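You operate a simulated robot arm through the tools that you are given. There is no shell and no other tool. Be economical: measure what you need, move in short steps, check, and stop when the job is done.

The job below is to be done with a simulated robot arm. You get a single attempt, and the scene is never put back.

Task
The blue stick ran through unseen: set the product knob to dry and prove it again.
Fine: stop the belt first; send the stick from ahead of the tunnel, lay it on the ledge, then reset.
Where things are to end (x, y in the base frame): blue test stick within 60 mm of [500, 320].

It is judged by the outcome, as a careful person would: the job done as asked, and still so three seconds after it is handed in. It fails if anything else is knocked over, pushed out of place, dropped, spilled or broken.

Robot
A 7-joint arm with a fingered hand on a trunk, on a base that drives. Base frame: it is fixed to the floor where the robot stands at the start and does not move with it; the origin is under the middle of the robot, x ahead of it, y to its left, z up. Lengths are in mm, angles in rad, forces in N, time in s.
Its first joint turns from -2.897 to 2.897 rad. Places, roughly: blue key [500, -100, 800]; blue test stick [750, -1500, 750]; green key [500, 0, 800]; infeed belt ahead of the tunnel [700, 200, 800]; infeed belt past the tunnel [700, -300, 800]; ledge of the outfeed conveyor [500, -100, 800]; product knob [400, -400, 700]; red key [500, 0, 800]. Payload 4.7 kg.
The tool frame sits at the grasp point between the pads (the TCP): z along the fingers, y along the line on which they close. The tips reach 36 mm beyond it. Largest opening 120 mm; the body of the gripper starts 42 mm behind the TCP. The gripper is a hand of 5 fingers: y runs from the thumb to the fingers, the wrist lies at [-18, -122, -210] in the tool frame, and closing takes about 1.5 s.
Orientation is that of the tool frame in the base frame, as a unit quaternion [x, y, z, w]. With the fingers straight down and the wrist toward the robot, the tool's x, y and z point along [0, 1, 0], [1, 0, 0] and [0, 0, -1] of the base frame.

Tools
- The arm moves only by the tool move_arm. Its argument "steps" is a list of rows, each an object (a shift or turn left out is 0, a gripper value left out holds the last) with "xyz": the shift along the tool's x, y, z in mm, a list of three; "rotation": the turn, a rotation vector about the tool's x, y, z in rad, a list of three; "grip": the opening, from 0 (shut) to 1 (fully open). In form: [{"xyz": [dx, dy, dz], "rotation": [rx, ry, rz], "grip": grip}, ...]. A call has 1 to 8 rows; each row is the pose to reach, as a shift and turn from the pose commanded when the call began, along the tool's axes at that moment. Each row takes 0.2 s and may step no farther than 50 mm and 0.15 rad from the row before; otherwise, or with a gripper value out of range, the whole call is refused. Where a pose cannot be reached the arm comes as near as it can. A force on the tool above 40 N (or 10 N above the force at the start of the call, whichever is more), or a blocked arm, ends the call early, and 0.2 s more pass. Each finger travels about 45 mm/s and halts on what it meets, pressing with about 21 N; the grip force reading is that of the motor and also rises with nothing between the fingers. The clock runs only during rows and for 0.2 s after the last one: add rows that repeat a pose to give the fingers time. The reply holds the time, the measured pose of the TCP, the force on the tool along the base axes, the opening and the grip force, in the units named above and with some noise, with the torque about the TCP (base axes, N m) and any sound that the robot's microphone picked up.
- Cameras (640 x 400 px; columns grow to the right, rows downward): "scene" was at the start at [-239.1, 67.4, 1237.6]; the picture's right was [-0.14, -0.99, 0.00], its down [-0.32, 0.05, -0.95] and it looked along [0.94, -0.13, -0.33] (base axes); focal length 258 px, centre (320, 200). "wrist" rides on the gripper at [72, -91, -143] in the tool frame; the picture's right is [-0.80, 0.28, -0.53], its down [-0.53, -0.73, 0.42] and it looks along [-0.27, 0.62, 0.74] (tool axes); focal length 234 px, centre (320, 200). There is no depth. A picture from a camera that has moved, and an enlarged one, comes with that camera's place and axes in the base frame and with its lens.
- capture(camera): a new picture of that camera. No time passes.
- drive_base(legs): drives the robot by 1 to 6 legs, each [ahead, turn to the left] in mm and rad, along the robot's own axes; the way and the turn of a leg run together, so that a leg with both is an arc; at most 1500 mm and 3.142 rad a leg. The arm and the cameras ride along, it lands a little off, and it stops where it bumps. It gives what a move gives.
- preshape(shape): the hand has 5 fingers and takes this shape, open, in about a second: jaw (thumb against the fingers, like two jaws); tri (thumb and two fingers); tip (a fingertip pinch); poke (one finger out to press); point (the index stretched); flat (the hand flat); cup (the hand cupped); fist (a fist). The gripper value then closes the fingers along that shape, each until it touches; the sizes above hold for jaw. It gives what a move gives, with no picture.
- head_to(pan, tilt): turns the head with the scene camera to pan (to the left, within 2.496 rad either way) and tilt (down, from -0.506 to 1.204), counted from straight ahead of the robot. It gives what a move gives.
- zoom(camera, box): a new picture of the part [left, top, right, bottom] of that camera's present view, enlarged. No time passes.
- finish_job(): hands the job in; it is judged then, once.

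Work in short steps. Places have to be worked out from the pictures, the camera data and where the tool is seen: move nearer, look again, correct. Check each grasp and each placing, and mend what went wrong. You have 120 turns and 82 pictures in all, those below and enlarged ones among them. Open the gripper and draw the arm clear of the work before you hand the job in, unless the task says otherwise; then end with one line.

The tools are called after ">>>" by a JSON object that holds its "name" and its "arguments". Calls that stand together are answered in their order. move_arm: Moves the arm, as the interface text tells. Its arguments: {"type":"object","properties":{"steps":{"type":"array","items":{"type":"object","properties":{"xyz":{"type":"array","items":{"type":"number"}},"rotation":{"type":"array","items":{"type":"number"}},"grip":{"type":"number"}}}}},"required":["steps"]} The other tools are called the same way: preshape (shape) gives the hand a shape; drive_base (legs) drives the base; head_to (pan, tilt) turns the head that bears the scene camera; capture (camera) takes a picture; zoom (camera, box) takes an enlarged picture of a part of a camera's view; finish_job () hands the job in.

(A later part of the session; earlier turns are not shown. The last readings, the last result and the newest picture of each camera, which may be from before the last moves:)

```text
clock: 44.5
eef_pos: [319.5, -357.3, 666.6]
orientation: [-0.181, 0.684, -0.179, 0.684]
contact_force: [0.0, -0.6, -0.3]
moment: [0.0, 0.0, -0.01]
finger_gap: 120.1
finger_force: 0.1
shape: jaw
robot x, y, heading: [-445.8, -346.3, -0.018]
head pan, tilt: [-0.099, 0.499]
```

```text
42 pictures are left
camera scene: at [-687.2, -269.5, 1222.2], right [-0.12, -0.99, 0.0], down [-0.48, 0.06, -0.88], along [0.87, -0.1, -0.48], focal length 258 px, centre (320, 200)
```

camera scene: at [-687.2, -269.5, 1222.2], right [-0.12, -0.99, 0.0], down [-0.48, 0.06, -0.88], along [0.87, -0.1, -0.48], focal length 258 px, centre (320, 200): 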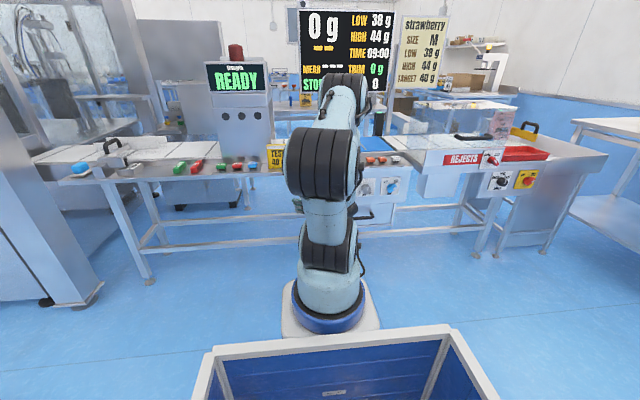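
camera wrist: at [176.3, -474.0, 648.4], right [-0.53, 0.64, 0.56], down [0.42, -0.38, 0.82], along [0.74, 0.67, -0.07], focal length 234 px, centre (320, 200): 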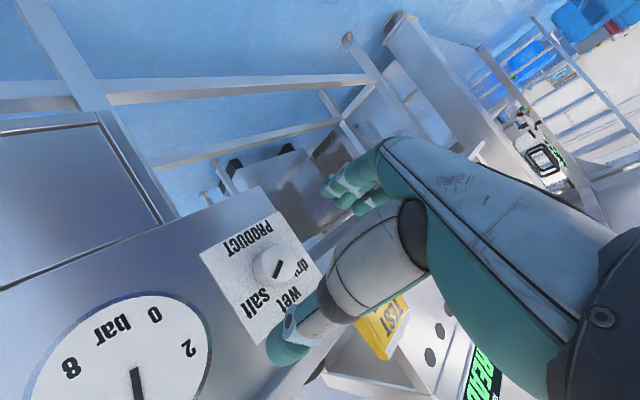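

Refined: knob front ≈(427,-356,661). I advance 60 mm with a small correction and look again.

>>> {"name": "move_arm", "arguments": {"steps": [{"xyz": [4, 3, 20]}, {"xyz": [4, 3, 40]}, {"xyz": [4, 3, 60]}, {"xyz": [4, 3, 60]}]}}

>>> {"name": "capture", "arguments": {"camera": "wrist"}}

```text
clock: 45.5
eef_pos: [379.0, -356.8, 661.2]
orientation: [-0.18, 0.684, -0.18, 0.683]
contact_force: [0.2, 0.5, 0.6]
moment: [0.02, -0.01, 0.01]
finger_gap: 120.0
finger_force: 0.0
shape: jaw
robot x, y, heading: [-447.5, -344.5, -0.019]
head pan, tilt: [-0.099, 0.499]
```

```text
41 pictures are left
camera wrist: at [235.8, -473.5, 644.0], right [-0.53, 0.64, 0.56], down [0.43, -0.37, 0.82], along [0.74, 0.67, -0.07], focal length 234 px, centre (320, 200)
```

wrist: 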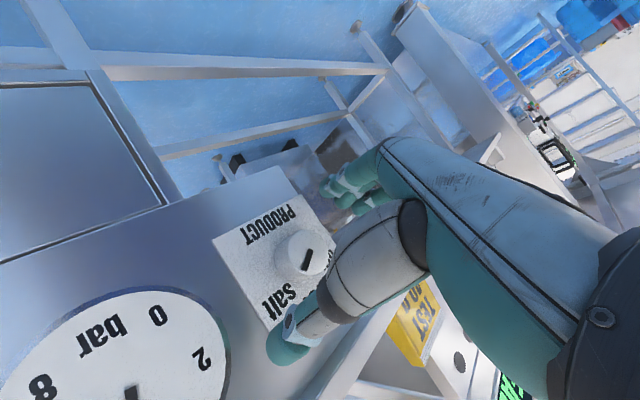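

Consistent: knob ≈(424,-356,664). Advance 28 mm more, gently, then close.

>>> {"name": "move_arm", "arguments": {"steps": [{"xyz": [-2, -1, 10]}, {"xyz": [-2, -1, 20]}, {"xyz": [-2, -1, 28]}, {"xyz": [-2, -1, 28]}]}}

>>> {"name": "zoom", "arguments": {"camera": "wrist", "box": [220, 140, 420, 380]}}

```text
clock: 46.5
eef_pos: [407.2, -355.6, 662.5]
orientation: [-0.181, 0.684, -0.18, 0.684]
contact_force: [-0.8, 0.1, 0.3]
moment: [0.01, -0.01, -0.01]
finger_gap: 120.1
finger_force: 0.0
shape: jaw
robot x, y, heading: [-450.5, -345.0, -0.021]
head pan, tilt: [-0.099, 0.499]
```

```text
1.67 times, centred on (320, 260) of wrist
camera zoom: at [264.2, -473.2, 645.3], right [-0.53, 0.64, 0.56], down [0.43, -0.37, 0.82], along [0.74, 0.67, -0.07], focal length 390 px, centre (320, 100)
```

zoom: 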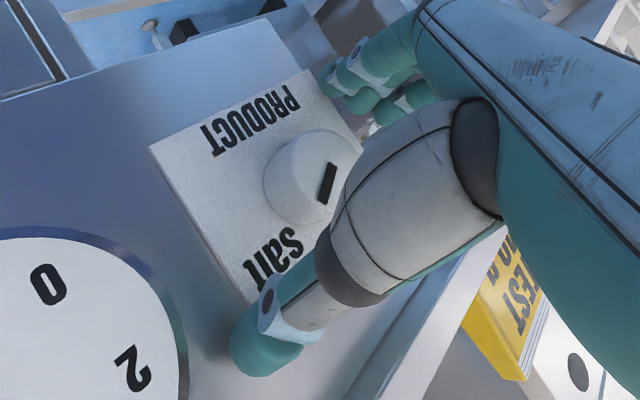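

The knob lies between thumb and fingers. Close the grip.

>>> {"name": "move_arm", "arguments": {"steps": [{"grip": 0.2}, {"grip": 0.2}, {"grip": 0.2}, {"grip": 0.2}, {"grip": 0.2}, {"grip": 0.2}, {"grip": 0.2}, {"grip": 0.2}]}}

>>> {"name": "zoom", "arguments": {"camera": "wrist", "box": [220, 140, 420, 380]}}

```text
clock: 48.3
eef_pos: [406.2, -355.5, 662.4]
orientation: [-0.18, 0.684, -0.179, 0.684]
contact_force: [-23.3, -5.7, 2.1]
moment: [0.06, 0.21, -0.09]
finger_gap: 40.8
finger_force: 21.2
shape: jaw
robot x, y, heading: [-448.8, -343.8, -0.02]
head pan, tilt: [-0.099, 0.499]
```

```text
1.67 times, centred on (320, 260) of wrist
camera zoom: at [263.3, -473.5, 645.4], right [-0.53, 0.64, 0.56], down [0.43, -0.37, 0.82], along [0.74, 0.67, -0.07], focal length 390 px, centre (320, 100)
```

zoom: 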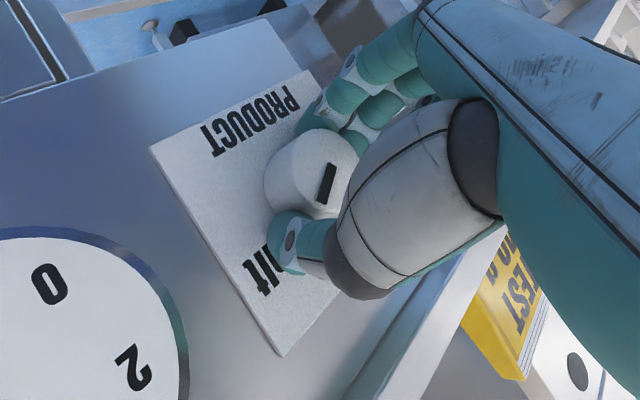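

Gripped at 41 mm. Turn left (negative about the finger axis) with a slight draw back.

>>> {"name": "move_arm", "arguments": {"steps": [{"xyz": [0, 0, -3], "rotation": [0, 0, -0.12]}, {"xyz": [0, 0, -4], "rotation": [0, 0, -0.26]}, {"xyz": [0, 0, -4], "rotation": [0, 0, -0.4]}, {"xyz": [0, 0, -4], "rotation": [0, 0, -0.54]}, {"xyz": [0, 0, -4], "rotation": [0, 0, -0.68]}, {"xyz": [0, 0, -4], "rotation": [0, 0, -0.82]}, {"xyz": [0, 0, -4], "rotation": [0, 0, -0.96]}, {"xyz": [0, 0, -4], "rotation": [0, 0, -1.1]}]}}

>>> {"name": "zoom", "arguments": {"camera": "wrist", "box": [220, 140, 420, 380]}}

```text
clock: 50.1
eef_pos: [403.4, -356.1, 663.8]
orientation: [-0.488, 0.512, -0.486, 0.514]
contact_force: [14.8, 7.4, 2.6]
moment: [0.04, 0.0, 0.17]
finger_gap: 37.0
finger_force: 20.8
shape: jaw
out of reach, approached as far as the arm can: row 8
robot x, y, heading: [-449.4, -345.5, -0.017]
head pan, tilt: [-0.099, 0.499]
```

```text
1.67 times, centred on (320, 260) of wrist
camera zoom: at [261.1, -435.6, 751.7], right [-0.53, 0.81, -0.24], down [0.42, 0.5, 0.76], along [0.74, 0.3, -0.61], focal length 390 px, centre (320, 100)
```

zoom: 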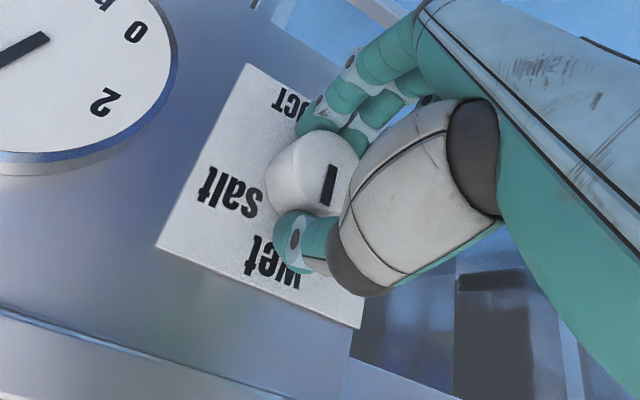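

The knob has followed and now points near "wet"; the wrist is near its roll limit. Try a little further before regripping.

>>> {"name": "move_arm", "arguments": {"steps": [{"rotation": [0, 0, -0.12]}, {"rotation": [0, 0, -0.24]}, {"rotation": [0, 0, -0.36]}, {"rotation": [0, 0, -0.48]}]}}

```text
clock: 51.1
eef_pos: [410.9, -437.5, 716.1]
orientation: [0.579, -0.43, 0.517, -0.462]
contact_force: [-5.7, 7.5, 7.5]
moment: [0.06, -0.02, 0.07]
finger_gap: 30.6
finger_force: 20.8
shape: jaw
out of reach, approached as far as the arm can: row 1, 2, 3, 4
robot x, y, heading: [-447.4, -344.0, -0.016]
head pan, tilt: [-0.099, 0.499]
```

The arm was carried off the knob. I look before moving.

>>> {"name": "capture", "arguments": {"camera": "wrist"}}

>>> {"name": "capture", "arguments": {"camera": "scene"}}

```text
37 pictures are left
camera wrist: at [277.9, -504.0, 826.7], right [-0.6, 0.68, -0.42], down [0.39, 0.71, 0.59], along [0.7, 0.2, -0.69], focal length 234 px, centre (320, 200)
```

wrist: 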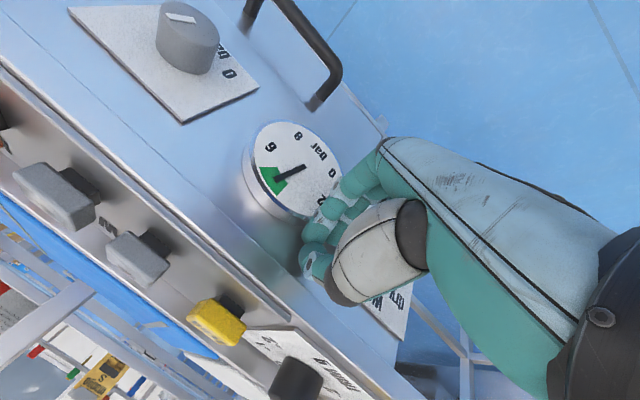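

```text
36 pictures are left
camera scene: at [-687.5, -269.2, 1222.1], right [-0.12, -0.99, 0.0], down [-0.48, 0.06, -0.88], along [0.87, -0.1, -0.48], focal length 258 px, centre (320, 200)
```

scene: 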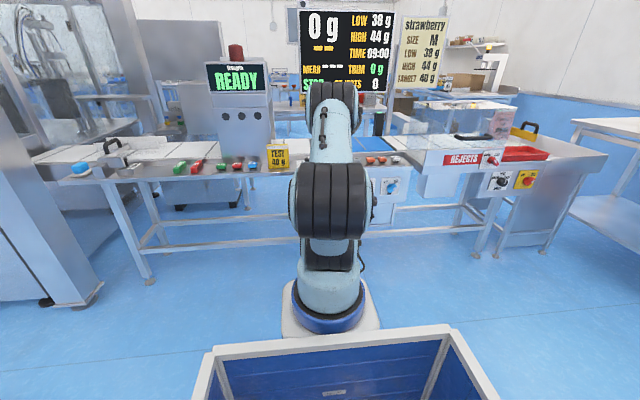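

The hand hovers beside the knob, nothing disturbed. I draw straight back, then roll back to the start side for a second grip.

>>> {"name": "move_arm", "arguments": {"steps": [{"xyz": [0, 0, -30]}, {"xyz": [0, 0, -60]}, {"xyz": [0, 0, -90], "grip": 1}, {"xyz": [0, 0, -100], "grip": 1}]}}

>>> {"name": "move_arm", "arguments": {"steps": [{"rotation": [0, 0, 0.14], "grip": 1}, {"rotation": [0, 0, 0.28]}, {"rotation": [0, 0, 0.42]}, {"rotation": [0, 0, 0.56]}, {"rotation": [0, 0, 0.7]}, {"rotation": [0, 0, 0.84]}, {"rotation": [0, 0, 0.98]}, {"rotation": [0, 0, 1.12]}]}}

>>> {"name": "capture", "arguments": {"camera": "wrist"}}

```text
clock: 52.1
eef_pos: [308.9, -446.7, 713.7]
orientation: [0.579, -0.432, 0.515, -0.461]
contact_force: [-0.1, 0.2, -0.4]
moment: [0.01, 0.0, 0.03]
finger_gap: 119.7
finger_force: 0.0
shape: jaw
robot x, y, heading: [-449.1, -347.8, -0.017]
head pan, tilt: [-0.099, 0.499]
```

```text
clock: 53.9
eef_pos: [309.5, -447.5, 714.7]
orientation: [-0.261, 0.674, -0.192, 0.664]
contact_force: [-0.3, 0.4, 0.0]
moment: [0.0, 0.0, 0.02]
finger_gap: 119.7
finger_force: 0.0
shape: jaw
robot x, y, heading: [-447.1, -345.0, -0.022]
head pan, tilt: [-0.099, 0.499]
```

```text
35 pictures are left
camera wrist: at [176.3, -577.5, 718.6], right [-0.57, 0.66, 0.49], down [0.48, -0.22, 0.85], along [0.67, 0.72, -0.2], focal length 234 px, centre (320, 200)
```

wrist: 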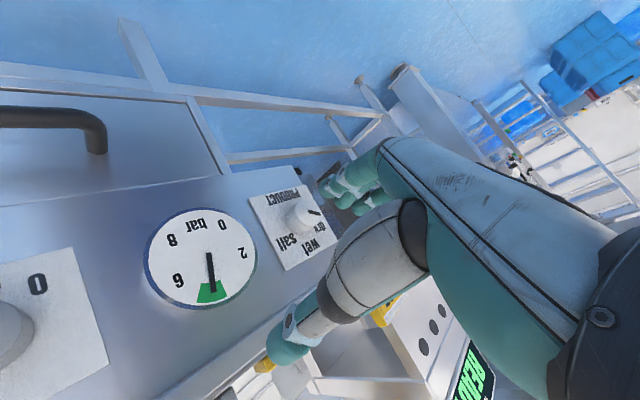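

I align for a second grip in front of the knob (pre-roll 75° left of down).

>>> {"name": "move_arm", "arguments": {"steps": [{"xyz": [-4, 34, 10], "rotation": [0.033, 0, 0.131]}, {"xyz": [-9, 68, 20], "rotation": [0.066, 0, 0.261]}, {"xyz": [-14, 101, 30], "rotation": [0.099, -0.001, 0.392]}, {"xyz": [-14, 101, 30], "rotation": [0.099, -0.001, 0.392]}]}}

>>> {"name": "capture", "arguments": {"camera": "wrist"}}

```text
clock: 54.9
eef_pos: [327.4, -357.0, 663.9]
orientation: [-0.092, 0.701, -0.092, 0.701]
contact_force: [0.5, -0.1, -0.4]
moment: [0.0, 0.01, 0.02]
finger_gap: 119.7
finger_force: 0.1
shape: jaw
robot x, y, heading: [-447.2, -343.9, -0.014]
head pan, tilt: [-0.099, 0.499]
```

```text
34 pictures are left
camera wrist: at [184.8, -465.7, 617.9], right [-0.53, 0.48, 0.7], down [0.42, -0.57, 0.7], along [0.74, 0.67, 0.1], focal length 234 px, centre (320, 200)
```

wrist: 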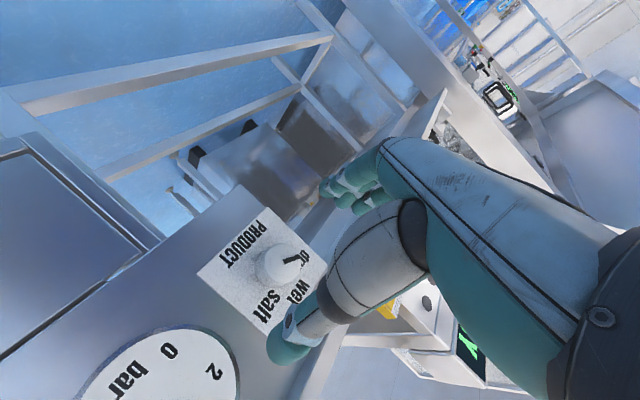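

Zoom to read the knob's mark.

>>> {"name": "zoom", "arguments": {"camera": "wrist", "box": [190, 200, 340, 340]}}

```text
2.86 times, centred on (265, 270) of wrist
camera zoom: at [184.8, -465.7, 617.9], right [-0.53, 0.48, 0.7], down [0.42, -0.57, 0.7], along [0.74, 0.67, 0.1], focal length 669 px, centre (477, 0)
```

zoom: 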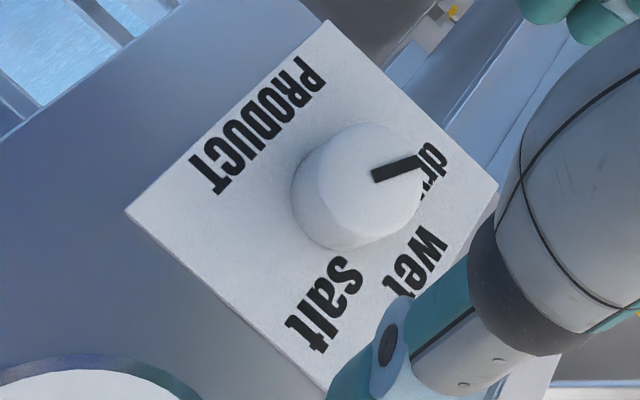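

The mark points squarely at "dry" — the last slip carried it there. I retract, rise and turn the hand back to pointing down.

>>> {"name": "move_arm", "arguments": {"steps": [{"xyz": [0, 0, -45]}, {"xyz": [0, 0, -90]}, {"xyz": [-40, 0, -110]}, {"xyz": [-85, 0, -110]}, {"xyz": [-130, 0, -110]}, {"xyz": [-175, 0, -110]}, {"xyz": [-220, 0, -110]}, {"xyz": [-265, 0, -110]}]}}

>>> {"name": "move_arm", "arguments": {"steps": [{"rotation": [0.067, 0.087, 0.087]}, {"rotation": [0.134, 0.175, 0.175]}, {"rotation": [0.201, 0.262, 0.262]}, {"rotation": [0.268, 0.35, 0.35]}, {"rotation": [0.335, 0.437, 0.437]}, {"rotation": [0.403, 0.524, 0.524]}, {"rotation": [0.47, 0.612, 0.612]}, {"rotation": [0.537, 0.7, 0.7]}]}}

>>> {"name": "move_arm", "arguments": {"steps": [{"rotation": [0.067, 0.087, 0.087]}, {"rotation": [0.134, 0.175, 0.175]}, {"rotation": [0.201, 0.262, 0.262]}, {"rotation": [0.268, 0.35, 0.35]}, {"rotation": [0.335, 0.437, 0.437]}, {"rotation": [0.403, 0.524, 0.524]}, {"rotation": [0.47, 0.612, 0.612]}, {"rotation": [0.537, 0.7, 0.7]}]}}

```text
clock: 56.7
eef_pos: [219.2, -287.0, 919.5]
orientation: [-0.091, 0.702, -0.092, 0.7]
contact_force: [-0.2, -0.2, 0.4]
moment: [-0.04, 0.0, -0.02]
finger_gap: 119.7
finger_force: 0.1
shape: jaw
robot x, y, heading: [-446.8, -345.3, -0.015]
head pan, tilt: [-0.099, 0.499]
```

```text
clock: 58.5
eef_pos: [218.7, -287.2, 918.2]
orientation: [0.363, 0.833, -0.054, 0.414]
contact_force: [0.5, 0.7, 0.0]
moment: [0.04, 0.06, -0.01]
finger_gap: 119.7
finger_force: 0.0
shape: jaw
robot x, y, heading: [-447.4, -347.1, -0.012]
head pan, tilt: [-0.099, 0.499]
```

```text
clock: 60.3
eef_pos: [220.2, -286.6, 908.9]
orientation: [0.707, 0.707, 0.0, 0.0]
contact_force: [0.1, 0.3, 0.1]
moment: [-0.02, -0.02, -0.02]
finger_gap: 119.8
finger_force: 0.2
shape: jaw
out of reach, approached as far as the arm can: row 8
robot x, y, heading: [-448.9, -342.7, -0.017]
head pan, tilt: [-0.099, 0.499]
```

Hand points down again. Tuck it higher and closer, then drive along to the outfeed end.

>>> {"name": "move_arm", "arguments": {"steps": [{"xyz": [0, -30, -35]}, {"xyz": [0, -60, -70]}, {"xyz": [0, -90, -105]}, {"xyz": [0, -120, -140]}, {"xyz": [0, -150, -170]}, {"xyz": [0, -190, -190]}]}}

>>> {"name": "drive_base", "arguments": {"legs": [[0, -1.555], [1100, 0], [0, 1.5708]]}}

>>> {"name": "head_to", "arguments": {"pan": -0.05, "tilt": 0.45}}

>>> {"name": "capture", "arguments": {"camera": "scene"}}

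>>> {"name": "capture", "arguments": {"camera": "wrist"}}

```text
clock: 61.7
eef_pos: [28.6, -286.3, 1099.9]
orientation: [0.708, 0.706, -0.002, 0.0]
contact_force: [0.3, 0.5, -1.0]
moment: [0.02, 0.07, 0.01]
finger_gap: 120.0
finger_force: 0.0
shape: jaw
out of reach, approached as far as the arm can: row 1, 2, 3, 4, 5
robot x, y, heading: [-451.2, -344.2, -0.016]
head pan, tilt: [-0.099, 0.499]
```

```text
clock: 75.0
eef_pos: [21.8, -1356.6, 1099.0]
orientation: [0.688, 0.726, 0.0, 0.001]
contact_force: [-0.8, 1.1, 0.0]
moment: [0.01, -0.03, -0.03]
finger_gap: 120.1
finger_force: 0.1
shape: jaw
robot x, y, heading: [-447.4, -1440.3, 0.039]
head pan, tilt: [-0.099, 0.499]
```

```text
clock: 75.6
eef_pos: [22.2, -1357.6, 1100.6]
orientation: [0.687, 0.726, 0.0, 0.001]
contact_force: [0.6, 0.3, 0.3]
moment: [-0.05, -0.02, -0.02]
finger_gap: 120.0
finger_force: 0.1
shape: jaw
robot x, y, heading: [-451.9, -1441.8, 0.044]
head pan, tilt: [-0.051, 0.45]
```

```text
32 pictures are left
camera scene: at [-692.0, -1375.7, 1226.7], right [-0.01, -1.0, 0.0], down [-0.44, 0.01, -0.9], along [0.9, -0.01, -0.44], focal length 258 px, centre (320, 200)
```

scene: 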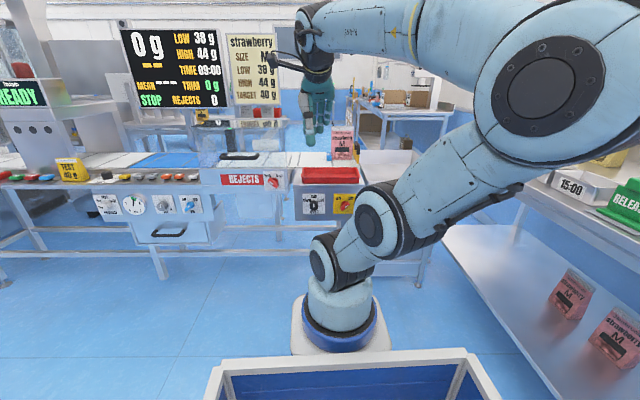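

```text
31 pictures are left
camera wrist: at [-72.8, -1291.0, 1244.1], right [0.32, -0.79, 0.53], down [-0.7, -0.57, -0.42], along [0.64, -0.23, -0.74], focal length 234 px, centre (320, 200)
```

wrist: 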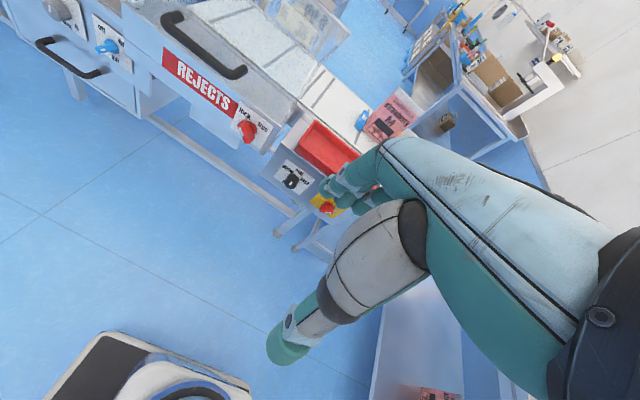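

The blue stick lies at the belt's end beside the pouch, near (773,-1453), outside the clear cover. Drive 480 mm nearer and look.

>>> {"name": "drive_base", "arguments": {"legs": [[480, -0.04]]}}

>>> {"name": "capture", "arguments": {"camera": "wrist"}}

>>> {"name": "capture", "arguments": {"camera": "scene"}}

```text
clock: 78.5
eef_pos: [503.4, -1366.0, 1100.5]
orientation: [0.701, 0.713, 0.0, 0.001]
contact_force: [0.2, 0.7, -0.8]
moment: [0.02, 0.01, -0.01]
finger_gap: 120.1
finger_force: 0.0
shape: jaw
robot x, y, heading: [28.1, -1432.7, 0.002]
head pan, tilt: [-0.051, 0.45]
```

```text
30 pictures are left
camera wrist: at [411.3, -1296.7, 1244.1], right [0.29, -0.8, 0.53], down [-0.72, -0.54, -0.42], along [0.63, -0.26, -0.74], focal length 234 px, centre (320, 200)
```

wrist: 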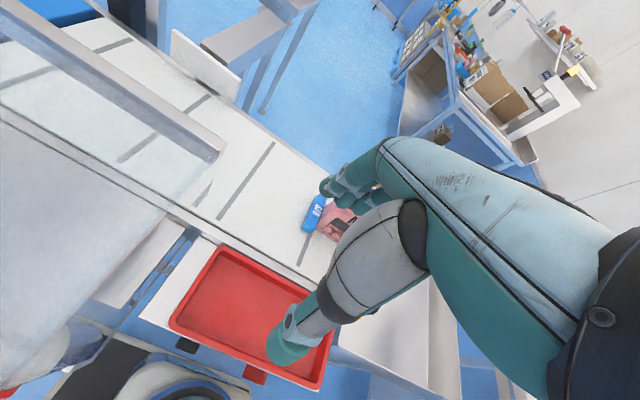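

```text
29 pictures are left
camera scene: at [-210.7, -1357.4, 1226.7], right [-0.05, -1.0, 0.0], down [-0.43, 0.02, -0.9], along [0.9, -0.05, -0.44], focal length 258 px, centre (320, 200)
```

scene: 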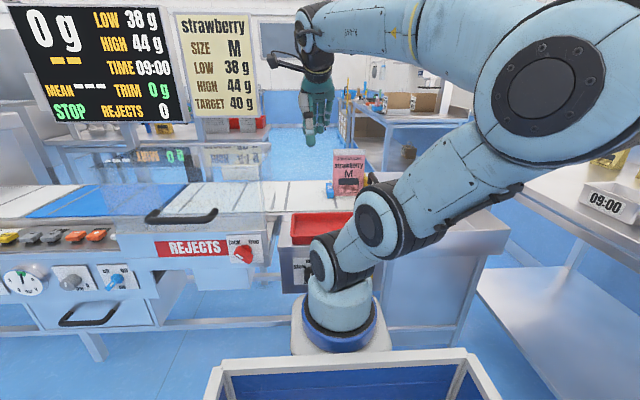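

Stick near (755,-1452), lying along x with the pouch close on its right. I move nearer above for a precise look.

>>> {"name": "move_arm", "arguments": {"steps": [{"xyz": [-14, 45, 0]}, {"xyz": [-28, 90, 0]}, {"xyz": [-42, 135, 10]}, {"xyz": [-56, 165, 45]}, {"xyz": [-64, 175, 90]}, {"xyz": [-64, 175, 130]}, {"xyz": [-64, 175, 150]}]}}

>>> {"name": "capture", "arguments": {"camera": "wrist"}}

```text
clock: 80.1
eef_pos: [712.5, -1422.8, 947.1]
orientation: [0.694, 0.717, -0.042, 0.053]
contact_force: [0.0, 0.4, -0.2]
moment: [0.0, -0.07, 0.01]
finger_gap: 119.9
finger_force: 0.0
shape: jaw
out of reach, approached as far as the arm can: row 1, 2, 3, 4, 5, 6, 7
robot x, y, heading: [30.7, -1432.9, 0.005]
head pan, tilt: [-0.051, 0.45]
```

```text
28 pictures are left
camera wrist: at [616.3, -1336.6, 1078.9], right [0.3, -0.72, 0.63], down [-0.71, -0.61, -0.36], along [0.64, -0.34, -0.69], focal length 234 px, centre (320, 200)
```

wrist: 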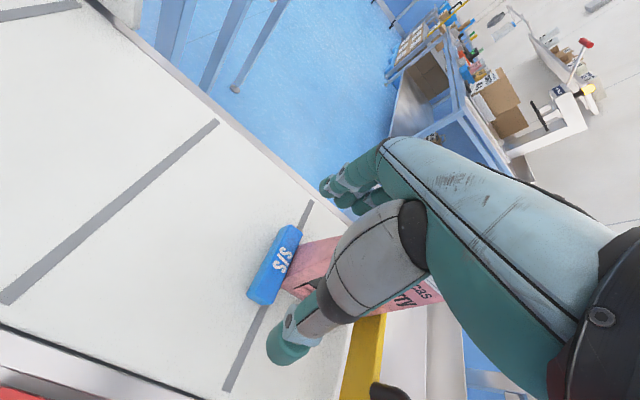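

The stick (marked S/S) lies along x from ≈(687..798), centre ≈(741,-1450), touching the pouch; its near end overhangs the pouch. I turn the hand 90° so it closes along y with the fingers' free side away from the pouch.

>>> {"name": "move_arm", "arguments": {"steps": [{"xyz": [-4, -4, -4], "rotation": [0.011, 0.009, 0.145]}, {"xyz": [-8, -8, -8], "rotation": [0.021, 0.017, 0.29]}, {"xyz": [-12, -12, -13], "rotation": [0.032, 0.025, 0.435]}, {"xyz": [-16, -16, -13], "rotation": [0.043, 0.034, 0.58]}, {"xyz": [-20, -20, -13], "rotation": [0.054, 0.043, 0.725]}, {"xyz": [-22, -22, -13], "rotation": [0.064, 0.051, 0.87]}]}}

>>> {"name": "move_arm", "arguments": {"steps": [{"rotation": [0.011, 0.009, 0.145]}, {"rotation": [0.021, 0.017, 0.29]}, {"rotation": [0.032, 0.025, 0.435]}, {"rotation": [0.043, 0.034, 0.58]}, {"rotation": [0.054, 0.043, 0.725]}, {"rotation": [0.054, 0.043, 0.725]}]}}

>>> {"name": "capture", "arguments": {"camera": "wrist"}}

>>> {"name": "capture", "arguments": {"camera": "scene"}}

```text
clock: 81.5
eef_pos: [689.8, -1444.5, 963.5]
orientation: [0.933, 0.358, -0.021, 0.027]
contact_force: [-0.8, 0.3, 0.0]
moment: [0.02, 0.03, 0.0]
finger_gap: 119.9
finger_force: 0.1
shape: jaw
robot x, y, heading: [33.3, -1433.3, 0.001]
head pan, tilt: [-0.051, 0.45]
```

```text
clock: 82.9
eef_pos: [689.8, -1444.4, 964.2]
orientation: [1.0, 0.003, 0.0, 0.0]
contact_force: [0.5, -0.1, 0.2]
moment: [-0.07, 0.01, 0.05]
finger_gap: 120.0
finger_force: 0.0
shape: jaw
robot x, y, heading: [29.6, -1433.1, -0.004]
head pan, tilt: [-0.051, 0.45]
```

```text
27 pictures are left
camera wrist: at [761.1, -1354.2, 1108.1], right [-0.8, -0.28, 0.53], down [-0.54, 0.73, -0.43], along [-0.26, -0.62, -0.74], focal length 234 px, centre (320, 200)
```

wrist: 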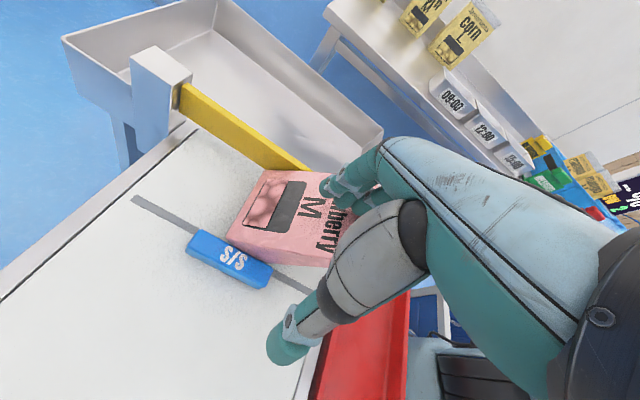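

```text
26 pictures are left
camera scene: at [-210.6, -1357.3, 1226.7], right [-0.05, -1.0, 0.0], down [-0.43, 0.02, -0.9], along [0.9, -0.05, -0.44], focal length 258 px, centre (320, 200)
```

scene: 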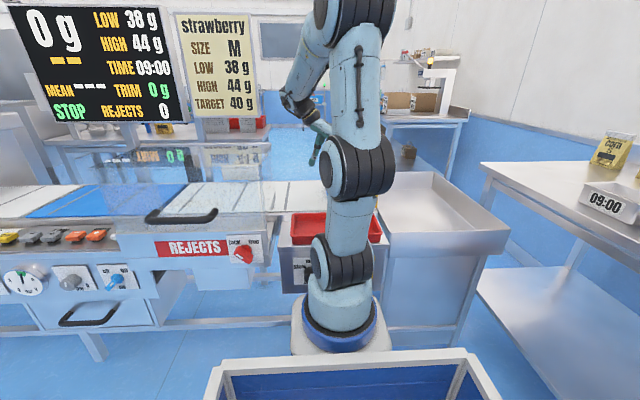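

Now it's clear: the stick's far end (x≈749–785) overhangs the pouch's far corner (749,-1472). With one finger (poke) I'll reach in there and draw the stick +y away from the pouch.

>>> {"name": "preshape", "arguments": {"shape": "poke"}}

>>> {"name": "move_arm", "arguments": {"steps": [{"xyz": [20, 0, 0], "rotation": [0, 0, 0.131]}, {"xyz": [40, 0, 0], "rotation": [0, 0, 0.262]}, {"xyz": [60, 0, 0], "rotation": [0, 0, 0.393]}, {"xyz": [78, 0, 0], "rotation": [0, 0, 0.524]}, {"xyz": [78, 13, 20], "rotation": [0, 0, 0.655]}, {"xyz": [78, 27, 40], "rotation": [0, 0, 0.785]}, {"xyz": [78, 27, 60], "rotation": [0, 0, 0.785]}, {"xyz": [78, 27, 60], "rotation": [0, 0, 0.785]}]}}

>>> {"name": "capture", "arguments": {"camera": "wrist"}}

```text
clock: 83.8
eef_pos: [689.2, -1444.8, 964.9]
orientation: [1.0, 0.003, 0.0, 0.0]
contact_force: [0.5, 1.0, -0.1]
moment: [-0.01, -0.01, 0.04]
finger_gap: 0.0
finger_force: 0.0
shape: poke
robot x, y, heading: [28.5, -1435.4, -0.001]
head pan, tilt: [-0.051, 0.45]
```

```text
clock: 85.6
eef_pos: [768.1, -1470.6, 904.3]
orientation: [0.925, -0.379, 0.0, 0.0]
contact_force: [0.5, 0.0, -0.4]
moment: [0.04, 0.0, 0.03]
finger_gap: 0.1
finger_force: 0.1
shape: poke
robot x, y, heading: [28.3, -1432.2, 0.005]
head pan, tilt: [-0.051, 0.45]
```

```text
25 pictures are left
camera wrist: at [883.5, -1457.9, 1048.7], right [-0.77, 0.37, 0.53], down [0.14, 0.89, -0.43], along [-0.63, -0.26, -0.74], focal length 234 px, centre (320, 200)
```

wrist: 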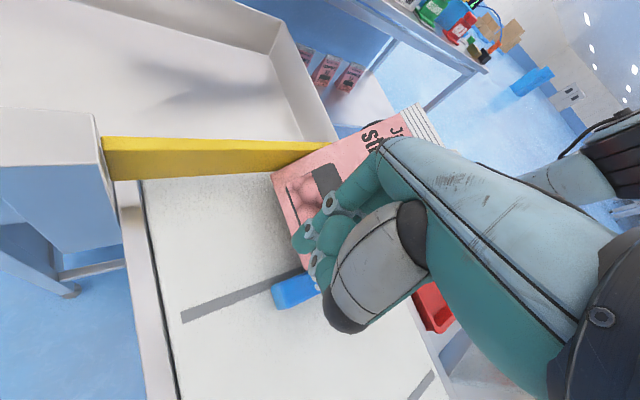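

Finger is at ≈(771,-1482), clear of the pouch corner (748,-1480) and beside the stick's end. Descend to just above the belt.

>>> {"name": "move_arm", "arguments": {"steps": [{"xyz": [-2, 2, 25]}, {"xyz": [-2, 2, 50]}, {"xyz": [-2, 2, 70]}, {"xyz": [-2, 2, 80]}, {"xyz": [-2, 2, 80]}]}}

>>> {"name": "zoom", "arguments": {"camera": "wrist", "box": [200, 140, 440, 380]}}

```text
clock: 86.5
eef_pos: [764.6, -1472.8, 835.0]
orientation: [0.925, -0.38, 0.005, 0.001]
contact_force: [-3.7, 1.2, 18.1]
moment: [0.12, 0.2, -0.02]
finger_gap: 0.3
finger_force: 0.1
shape: poke
robot x, y, heading: [31.8, -1431.1, 0.0]
head pan, tilt: [-0.051, 0.45]
stopped in row 4: the force on the tool passed its limit at 58 N (the readings are from after the stop); the commanded pose is now the measured one
```

```text
1.67 times, centred on (320, 260) of wrist
camera zoom: at [879.5, -1459.6, 981.2], right [-0.77, 0.37, 0.52], down [0.14, 0.89, -0.43], along [-0.62, -0.26, -0.74], focal length 390 px, centre (320, 100)
```

zoom: 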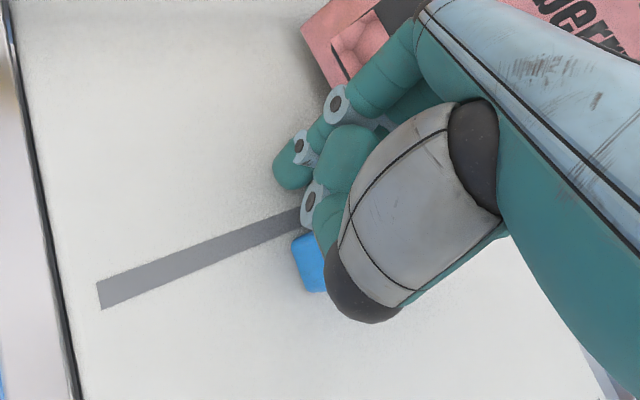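

The finger touches the belt (≈z 799) with the stick's end beside it. Lift 5 mm and draw +y 48 mm to swing the far end away from the pouch.

>>> {"name": "move_arm", "arguments": {"steps": [{"xyz": [0, 0, -5]}, {"xyz": [-9, -9, -5]}, {"xyz": [-17, -17, -5]}, {"xyz": [-25, -25, -5]}, {"xyz": [-34, -34, -5]}]}}

>>> {"name": "zoom", "arguments": {"camera": "wrist", "box": [200, 140, 440, 380]}}

```text
clock: 87.7
eef_pos: [764.7, -1424.0, 837.8]
orientation: [0.925, -0.38, 0.003, 0.001]
contact_force: [0.2, 0.5, -0.6]
moment: [0.02, -0.02, 0.02]
finger_gap: 0.1
finger_force: 0.0
shape: poke
robot x, y, heading: [29.5, -1432.1, -0.001]
head pan, tilt: [-0.051, 0.45]
```

```text
1.67 times, centred on (320, 260) of wrist
camera zoom: at [879.5, -1410.8, 982.7], right [-0.77, 0.37, 0.52], down [0.14, 0.89, -0.43], along [-0.62, -0.26, -0.74], focal length 390 px, centre (320, 100)
```

zoom: 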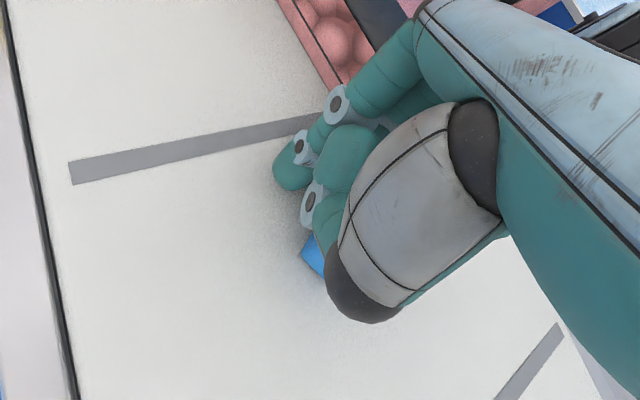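

The stick's end followed. Lift and turn back to see how it lies.

>>> {"name": "move_arm", "arguments": {"steps": [{"xyz": [0, 0, -45]}, {"xyz": [0, 0, -90]}, {"xyz": [0, 0, -115], "rotation": [0, 0, -0.13]}, {"xyz": [0, 0, -115], "rotation": [0, 0, -0.26]}, {"xyz": [0, 0, -115], "rotation": [0, 0, -0.39]}, {"xyz": [0, 0, -115], "rotation": [0, 0, -0.52]}, {"xyz": [0, 0, -115], "rotation": [0, 0, -0.65]}, {"xyz": [0, 0, -115], "rotation": [0, 0, -0.785]}]}}

>>> {"name": "preshape", "arguments": {"shape": "jaw"}}

>>> {"name": "capture", "arguments": {"camera": "wrist"}}

```text
clock: 89.5
eef_pos: [762.4, -1423.8, 952.6]
orientation: [1.0, 0.003, 0.002, 0.002]
contact_force: [0.3, -0.7, 0.1]
moment: [0.01, 0.01, -0.03]
finger_gap: 0.0
finger_force: 0.1
shape: poke
robot x, y, heading: [27.4, -1434.9, 0.001]
head pan, tilt: [-0.051, 0.45]
```

```text
clock: 90.4
eef_pos: [763.9, -1423.9, 953.5]
orientation: [1.0, 0.003, 0.003, 0.002]
contact_force: [0.2, -0.3, 0.2]
moment: [0.0, -0.02, -0.02]
finger_gap: 120.0
finger_force: 0.1
shape: jaw
robot x, y, heading: [28.7, -1436.8, -0.0]
head pan, tilt: [-0.051, 0.45]
```

```text
22 pictures are left
camera wrist: at [834.9, -1334.1, 1097.7], right [-0.8, -0.28, 0.52], down [-0.53, 0.73, -0.43], along [-0.26, -0.62, -0.74], focal length 234 px, centre (320, 200)
```

wrist: 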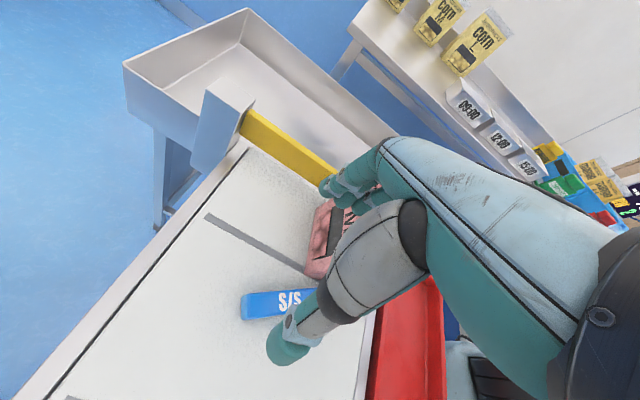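

Check the pouch with the scene camera in case the swing nudged it.

>>> {"name": "zoom", "arguments": {"camera": "scene", "box": [240, 110, 440, 250]}}

```text
2.86 times, centred on (340, 180) of scene
camera zoom: at [-210.7, -1357.3, 1226.7], right [-0.05, -1.0, 0.0], down [-0.43, 0.02, -0.9], along [0.9, -0.05, -0.44], focal length 737 px, centre (263, 257)
```

zoom: 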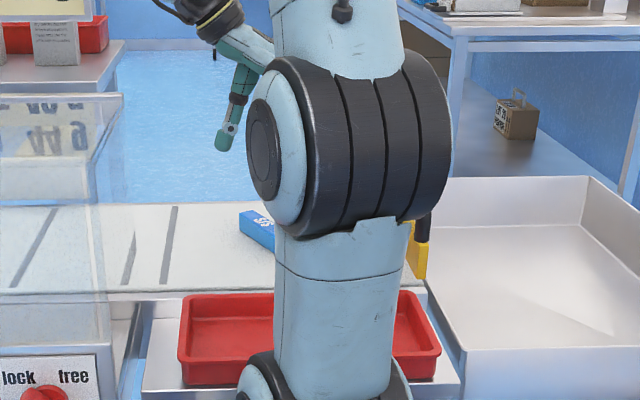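

Stick now lies ≈30° turned, centre ≈(725,-1412), far end (774,-1384). I align the hand across it near its free end with a half opening and hover.

>>> {"name": "move_arm", "arguments": {"steps": [{"xyz": [-3, -7, 0], "rotation": [0, 0, -0.13], "grip": 0.5}, {"xyz": [-6, -14, 0], "rotation": [0, 0, -0.26], "grip": 0.5}, {"xyz": [-9, -21, 0], "rotation": [0, 0, -0.39], "grip": 0.5}, {"xyz": [-11, -28, 20], "rotation": [0, 0, -0.52], "grip": 0.5}, {"xyz": [-11, -28, 50], "rotation": [0, 0, -0.52], "grip": 0.5}, {"xyz": [-11, -28, 60], "rotation": [0, 0, -0.52], "grip": 0.5}]}}

>>> {"name": "capture", "arguments": {"camera": "wrist"}}

```text
clock: 91.8
eef_pos: [752.1, -1396.3, 893.2]
orientation: [0.966, 0.26, 0.002, 0.002]
contact_force: [0.1, -0.7, -0.2]
moment: [0.01, -0.04, 0.0]
finger_gap: 60.5
finger_force: 0.2
shape: jaw
robot x, y, heading: [27.7, -1432.5, -0.001]
head pan, tilt: [-0.051, 0.45]
```

```text
20 pictures are left
camera wrist: at [768.7, -1282.5, 1037.3], right [-0.56, -0.64, 0.53], down [-0.83, 0.36, -0.43], along [0.08, -0.67, -0.73], focal length 234 px, centre (320, 200)
```

wrist: 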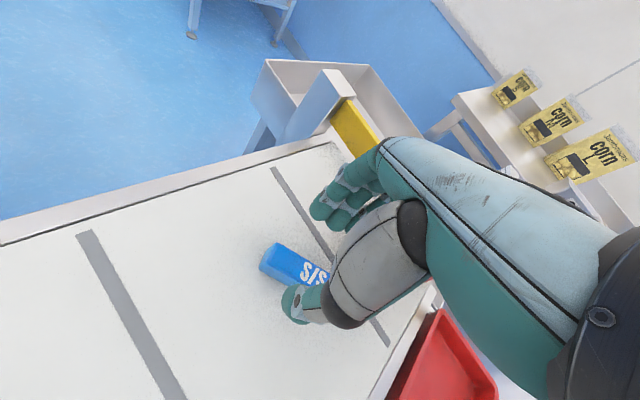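

The stick is between thumb and fingers. Descend to the belt and close.

>>> {"name": "move_arm", "arguments": {"steps": [{"xyz": [0, 4, 25]}, {"xyz": [0, 4, 45]}, {"xyz": [0, 4, 54]}]}}

>>> {"name": "move_arm", "arguments": {"steps": [{"grip": 0.05}, {"grip": 0.05}, {"grip": 0.05}, {"grip": 0.05}, {"grip": 0.05}, {"grip": 0.05}]}}

>>> {"name": "capture", "arguments": {"camera": "wrist"}}

```text
clock: 92.6
eef_pos: [754.2, -1400.4, 840.7]
orientation: [0.966, 0.26, 0.004, 0.002]
contact_force: [0.2, 0.7, -0.3]
moment: [-0.02, 0.02, 0.01]
finger_gap: 60.3
finger_force: 0.0
shape: jaw
robot x, y, heading: [28.7, -1432.8, -0.001]
head pan, tilt: [-0.051, 0.45]
```

```text
clock: 94.0
eef_pos: [755.8, -1400.8, 840.9]
orientation: [0.966, 0.26, 0.001, 0.002]
contact_force: [-0.3, -0.5, -0.3]
moment: [0.02, -0.03, 0.01]
finger_gap: 20.8
finger_force: 20.8
shape: jaw
robot x, y, heading: [28.5, -1431.3, 0.0]
head pan, tilt: [-0.051, 0.45]
```

```text
19 pictures are left
camera wrist: at [771.5, -1286.4, 984.7], right [-0.56, -0.64, 0.53], down [-0.83, 0.37, -0.43], along [0.08, -0.67, -0.73], focal length 234 px, centre (320, 200)
```

wrist: 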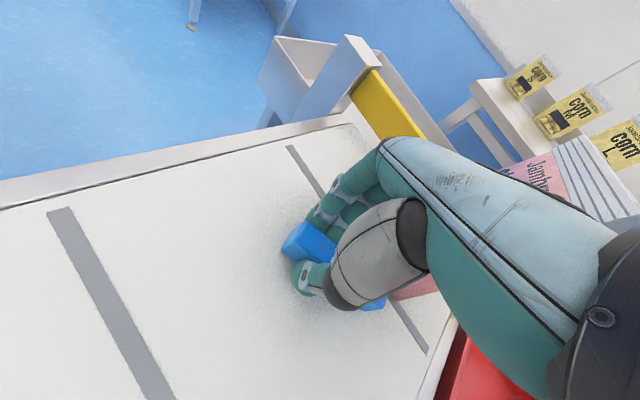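

Gripped at 21 mm. Lift straight up.

>>> {"name": "move_arm", "arguments": {"steps": [{"xyz": [0, 0, -20]}, {"xyz": [0, -10, -50]}, {"xyz": [0, -20, -85]}, {"xyz": [0, -20, -125]}, {"xyz": [0, -20, -165]}, {"xyz": [0, -20, -205]}]}}

>>> {"name": "capture", "arguments": {"camera": "wrist"}}

```text
clock: 95.4
eef_pos: [746.3, -1380.9, 1044.6]
orientation: [0.966, 0.26, 0.002, 0.003]
contact_force: [-0.3, 0.5, -1.2]
moment: [0.01, -0.01, -0.05]
finger_gap: 21.3
finger_force: 20.9
shape: jaw
robot x, y, heading: [30.6, -1433.5, -0.002]
head pan, tilt: [-0.051, 0.45]
```

```text
18 pictures are left
camera wrist: at [763.3, -1266.2, 1188.9], right [-0.56, -0.64, 0.53], down [-0.83, 0.37, -0.43], along [0.08, -0.67, -0.73], focal length 234 px, centre (320, 200)
```

wrist: 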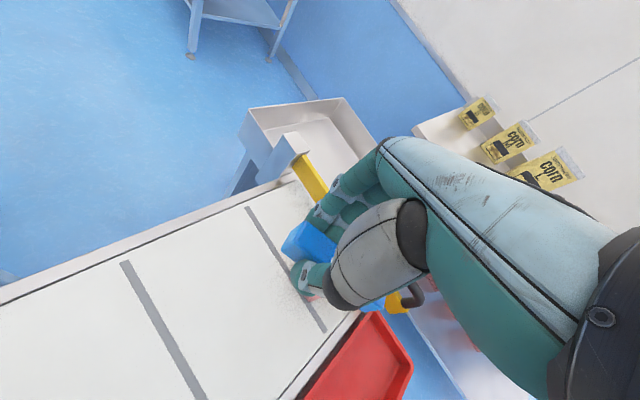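

Stick held securely. Tuck the arm in, then drive back along to the infeed side.

>>> {"name": "move_arm", "arguments": {"steps": [{"xyz": [-35, -20, -8]}, {"xyz": [-70, -40, -16]}, {"xyz": [-105, -60, -24]}, {"xyz": [-140, -80, -32]}, {"xyz": [-173, -100, -40]}, {"xyz": [-173, -100, -40]}]}}

>>> {"name": "drive_base", "arguments": {"legs": [[-480, 0], [0, 1.5708], [770, 0], [763, 0], [0, -1.5708]]}}

>>> {"name": "head_to", "arguments": {"pan": 0.1, "tilt": 0.4}}

>>> {"name": "capture", "arguments": {"camera": "scene"}}

```text
clock: 96.8
eef_pos: [543.2, -1382.1, 1084.5]
orientation: [0.966, 0.259, 0.001, 0.003]
contact_force: [0.5, 0.2, -0.4]
moment: [0.04, -0.02, -0.02]
finger_gap: 21.3
finger_force: 21.3
shape: jaw
robot x, y, heading: [30.7, -1432.3, 0.001]
head pan, tilt: [-0.051, 0.45]
```

```text
clock: 114.8
eef_pos: [49.3, 163.9, 1084.9]
orientation: [0.962, 0.273, 0.001, 0.003]
contact_force: [0.3, 0.2, -1.2]
moment: [0.01, 0.0, -0.02]
finger_gap: 21.0
finger_force: 20.9
shape: jaw
robot x, y, heading: [-466.9, 97.7, 0.023]
head pan, tilt: [-0.051, 0.45]
```

```text
clock: 115.5
eef_pos: [49.9, 161.9, 1084.4]
orientation: [0.962, 0.272, 0.002, 0.002]
contact_force: [0.3, 0.0, -0.4]
moment: [0.03, -0.02, -0.01]
finger_gap: 21.0
finger_force: 21.1
shape: jaw
robot x, y, heading: [-461.4, 97.4, 0.021]
head pan, tilt: [0.099, 0.4]
```

```text
17 pictures are left
camera scene: at [-704.8, 181.7, 1231.3], right [0.12, -0.99, 0.0], down [-0.39, -0.05, -0.92], along [0.91, 0.11, -0.39], focal length 258 px, centre (320, 200)
```

scene: 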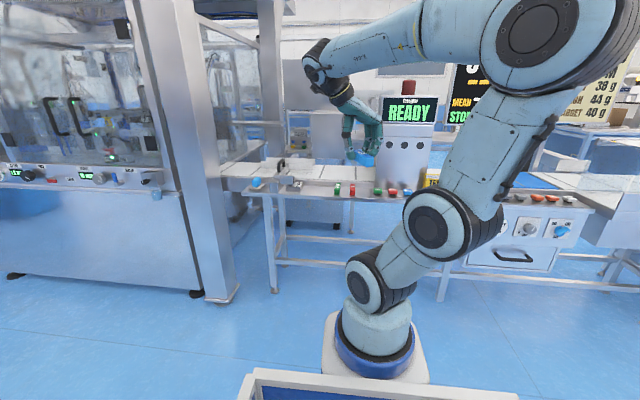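

Drive up to the line.

>>> {"name": "drive_base", "arguments": {"legs": [[460, -0.021]]}}

>>> {"name": "move_arm", "arguments": {"steps": [{"xyz": [30, 10, 0], "rotation": [0, 0, 0.13]}, {"xyz": [60, 15, 0], "rotation": [0, 0, 0.26]}, {"xyz": [90, 20, 0], "rotation": [0, 0, 0.39]}, {"xyz": [120, 25, 0], "rotation": [0, 0, 0.54]}, {"xyz": [120, 25, 0], "rotation": [0, 0, 0.54]}]}}

>>> {"name": "capture", "arguments": {"camera": "scene"}}

>>> {"name": "capture", "arguments": {"camera": "wrist"}}

```text
clock: 118.2
eef_pos: [507.5, 169.5, 1084.7]
orientation: [0.963, 0.269, 0.002, 0.002]
contact_force: [0.2, -0.4, -1.0]
moment: [0.01, -0.04, 0.04]
finger_gap: 21.0
finger_force: 20.9
shape: jaw
robot x, y, heading: [-2.9, 107.2, 0.021]
head pan, tilt: [0.099, 0.4]
```

```text
clock: 119.4
eef_pos: [623.1, 211.3, 1086.9]
orientation: [1.0, 0.003, 0.003, 0.002]
contact_force: [-0.7, 0.3, -1.1]
moment: [0.0, -0.01, 0.01]
finger_gap: 20.9
finger_force: 20.9
shape: jaw
robot x, y, heading: [-9.6, 107.8, 0.018]
head pan, tilt: [0.099, 0.4]
```

```text
16 pictures are left
camera scene: at [-247.3, 193.3, 1231.4], right [0.12, -0.99, 0.0], down [-0.39, -0.05, -0.92], along [0.91, 0.11, -0.39], focal length 258 px, centre (320, 200)
```

scene: 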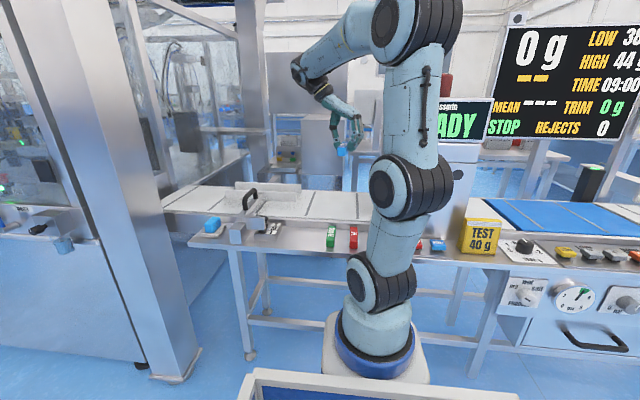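

```text
15 pictures are left
camera wrist: at [695.1, 301.7, 1230.8], right [-0.81, -0.28, 0.52], down [-0.53, 0.73, -0.43], along [-0.26, -0.62, -0.74], focal length 234 px, centre (320, 200)
```

wrist: 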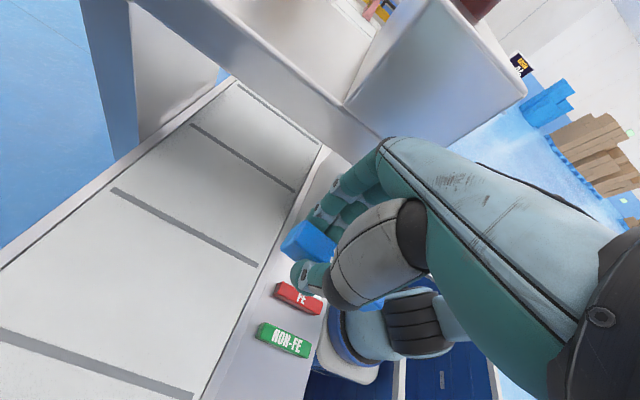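

Infeed belt spans x≈612–868. I carry the stick over to put its centre near (735,210), then lower.

>>> {"name": "move_arm", "arguments": {"steps": [{"xyz": [45, 0, 0]}, {"xyz": [90, 0, 0]}, {"xyz": [135, 0, 0]}, {"xyz": [142, -5, 45]}, {"xyz": [142, -5, 90]}, {"xyz": [142, -5, 135]}, {"xyz": [142, -5, 180]}, {"xyz": [142, -5, 215]}]}}

>>> {"name": "capture", "arguments": {"camera": "wrist"}}

```text
clock: 121.2
eef_pos: [764.6, 216.2, 870.8]
orientation: [1.0, 0.002, 0.002, 0.003]
contact_force: [-0.7, 0.0, -0.1]
moment: [-0.01, -0.01, -0.01]
finger_gap: 21.1
finger_force: 20.6
shape: jaw
robot x, y, heading: [-5.3, 109.2, 0.015]
head pan, tilt: [0.099, 0.4]
```

```text
14 pictures are left
camera wrist: at [836.5, 306.7, 1015.6], right [-0.81, -0.28, 0.52], down [-0.53, 0.73, -0.43], along [-0.26, -0.62, -0.74], focal length 234 px, centre (320, 200)
```

wrist: 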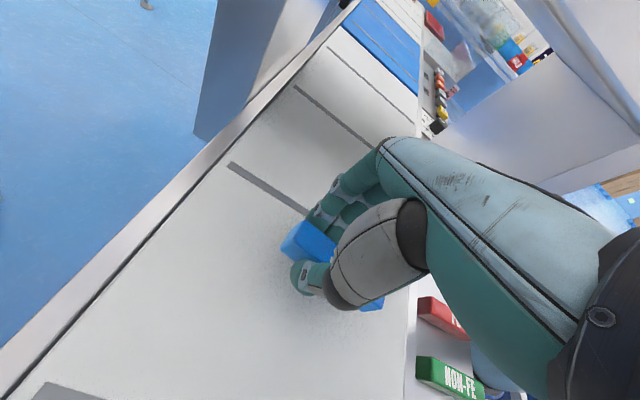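

Over the belt; lower gently to the belt surface.

>>> {"name": "move_arm", "arguments": {"steps": [{"xyz": [0, 0, 12]}, {"xyz": [0, 0, 20]}, {"xyz": [0, 0, 25]}, {"xyz": [0, 0, 29]}]}}

```text
clock: 122.2
eef_pos: [765.2, 215.5, 842.7]
orientation: [1.0, 0.003, 0.003, 0.001]
contact_force: [0.0, 0.0, -1.9]
moment: [0.0, -0.03, 0.02]
finger_gap: 21.2
finger_force: 20.8
shape: jaw
robot x, y, heading: [-3.7, 109.9, 0.02]
head pan, tilt: [0.099, 0.4]
```

>>> {"name": "move_arm", "arguments": {"steps": [{"xyz": [0, 0, 2]}, {"xyz": [0, 0, 3]}, {"xyz": [0, 0, 4]}, {"xyz": [0, 0, 5]}]}}

```text
clock: 123.2
eef_pos: [765.8, 215.4, 838.8]
orientation: [1.0, 0.003, 0.004, 0.002]
contact_force: [-2.6, 2.3, 21.1]
moment: [0.02, 0.12, -0.05]
finger_gap: 22.3
finger_force: 21.3
shape: jaw
robot x, y, heading: [-5.9, 107.1, 0.02]
head pan, tilt: [0.099, 0.4]
```

Contact with the belt (21 N). Release moderately, rise straight up and look.

>>> {"name": "move_arm", "arguments": {"steps": [{"xyz": [0, 0, -1], "grip": 0.5}, {"xyz": [0, 0, -2], "grip": 0.5}, {"xyz": [0, 0, -2], "grip": 0.5}, {"xyz": [0, 0, -2], "grip": 0.5}, {"xyz": [0, 0, -2], "grip": 0.5}, {"xyz": [0, 0, -40], "grip": 0.5}, {"xyz": [0, 0, -85], "grip": 0.5}, {"xyz": [0, 0, -130], "grip": 0.5}]}}

>>> {"name": "capture", "arguments": {"camera": "wrist"}}

```text
clock: 125.0
eef_pos: [763.9, 216.0, 967.4]
orientation: [1.0, 0.003, 0.002, 0.002]
contact_force: [-0.4, 0.1, -1.6]
moment: [-0.03, 0.04, 0.0]
finger_gap: 59.5
finger_force: 0.1
shape: jaw
robot x, y, heading: [-4.2, 100.4, 0.014]
head pan, tilt: [0.099, 0.4]
```

```text
13 pictures are left
camera wrist: at [835.1, 306.3, 1112.1], right [-0.8, -0.28, 0.52], down [-0.53, 0.73, -0.43], along [-0.26, -0.62, -0.74], focal length 234 px, centre (320, 200)
```

wrist: 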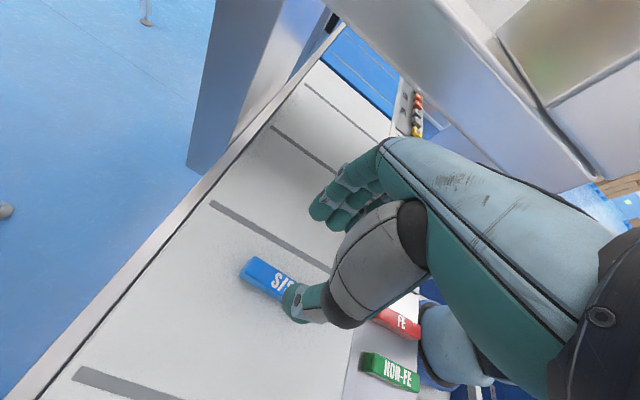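

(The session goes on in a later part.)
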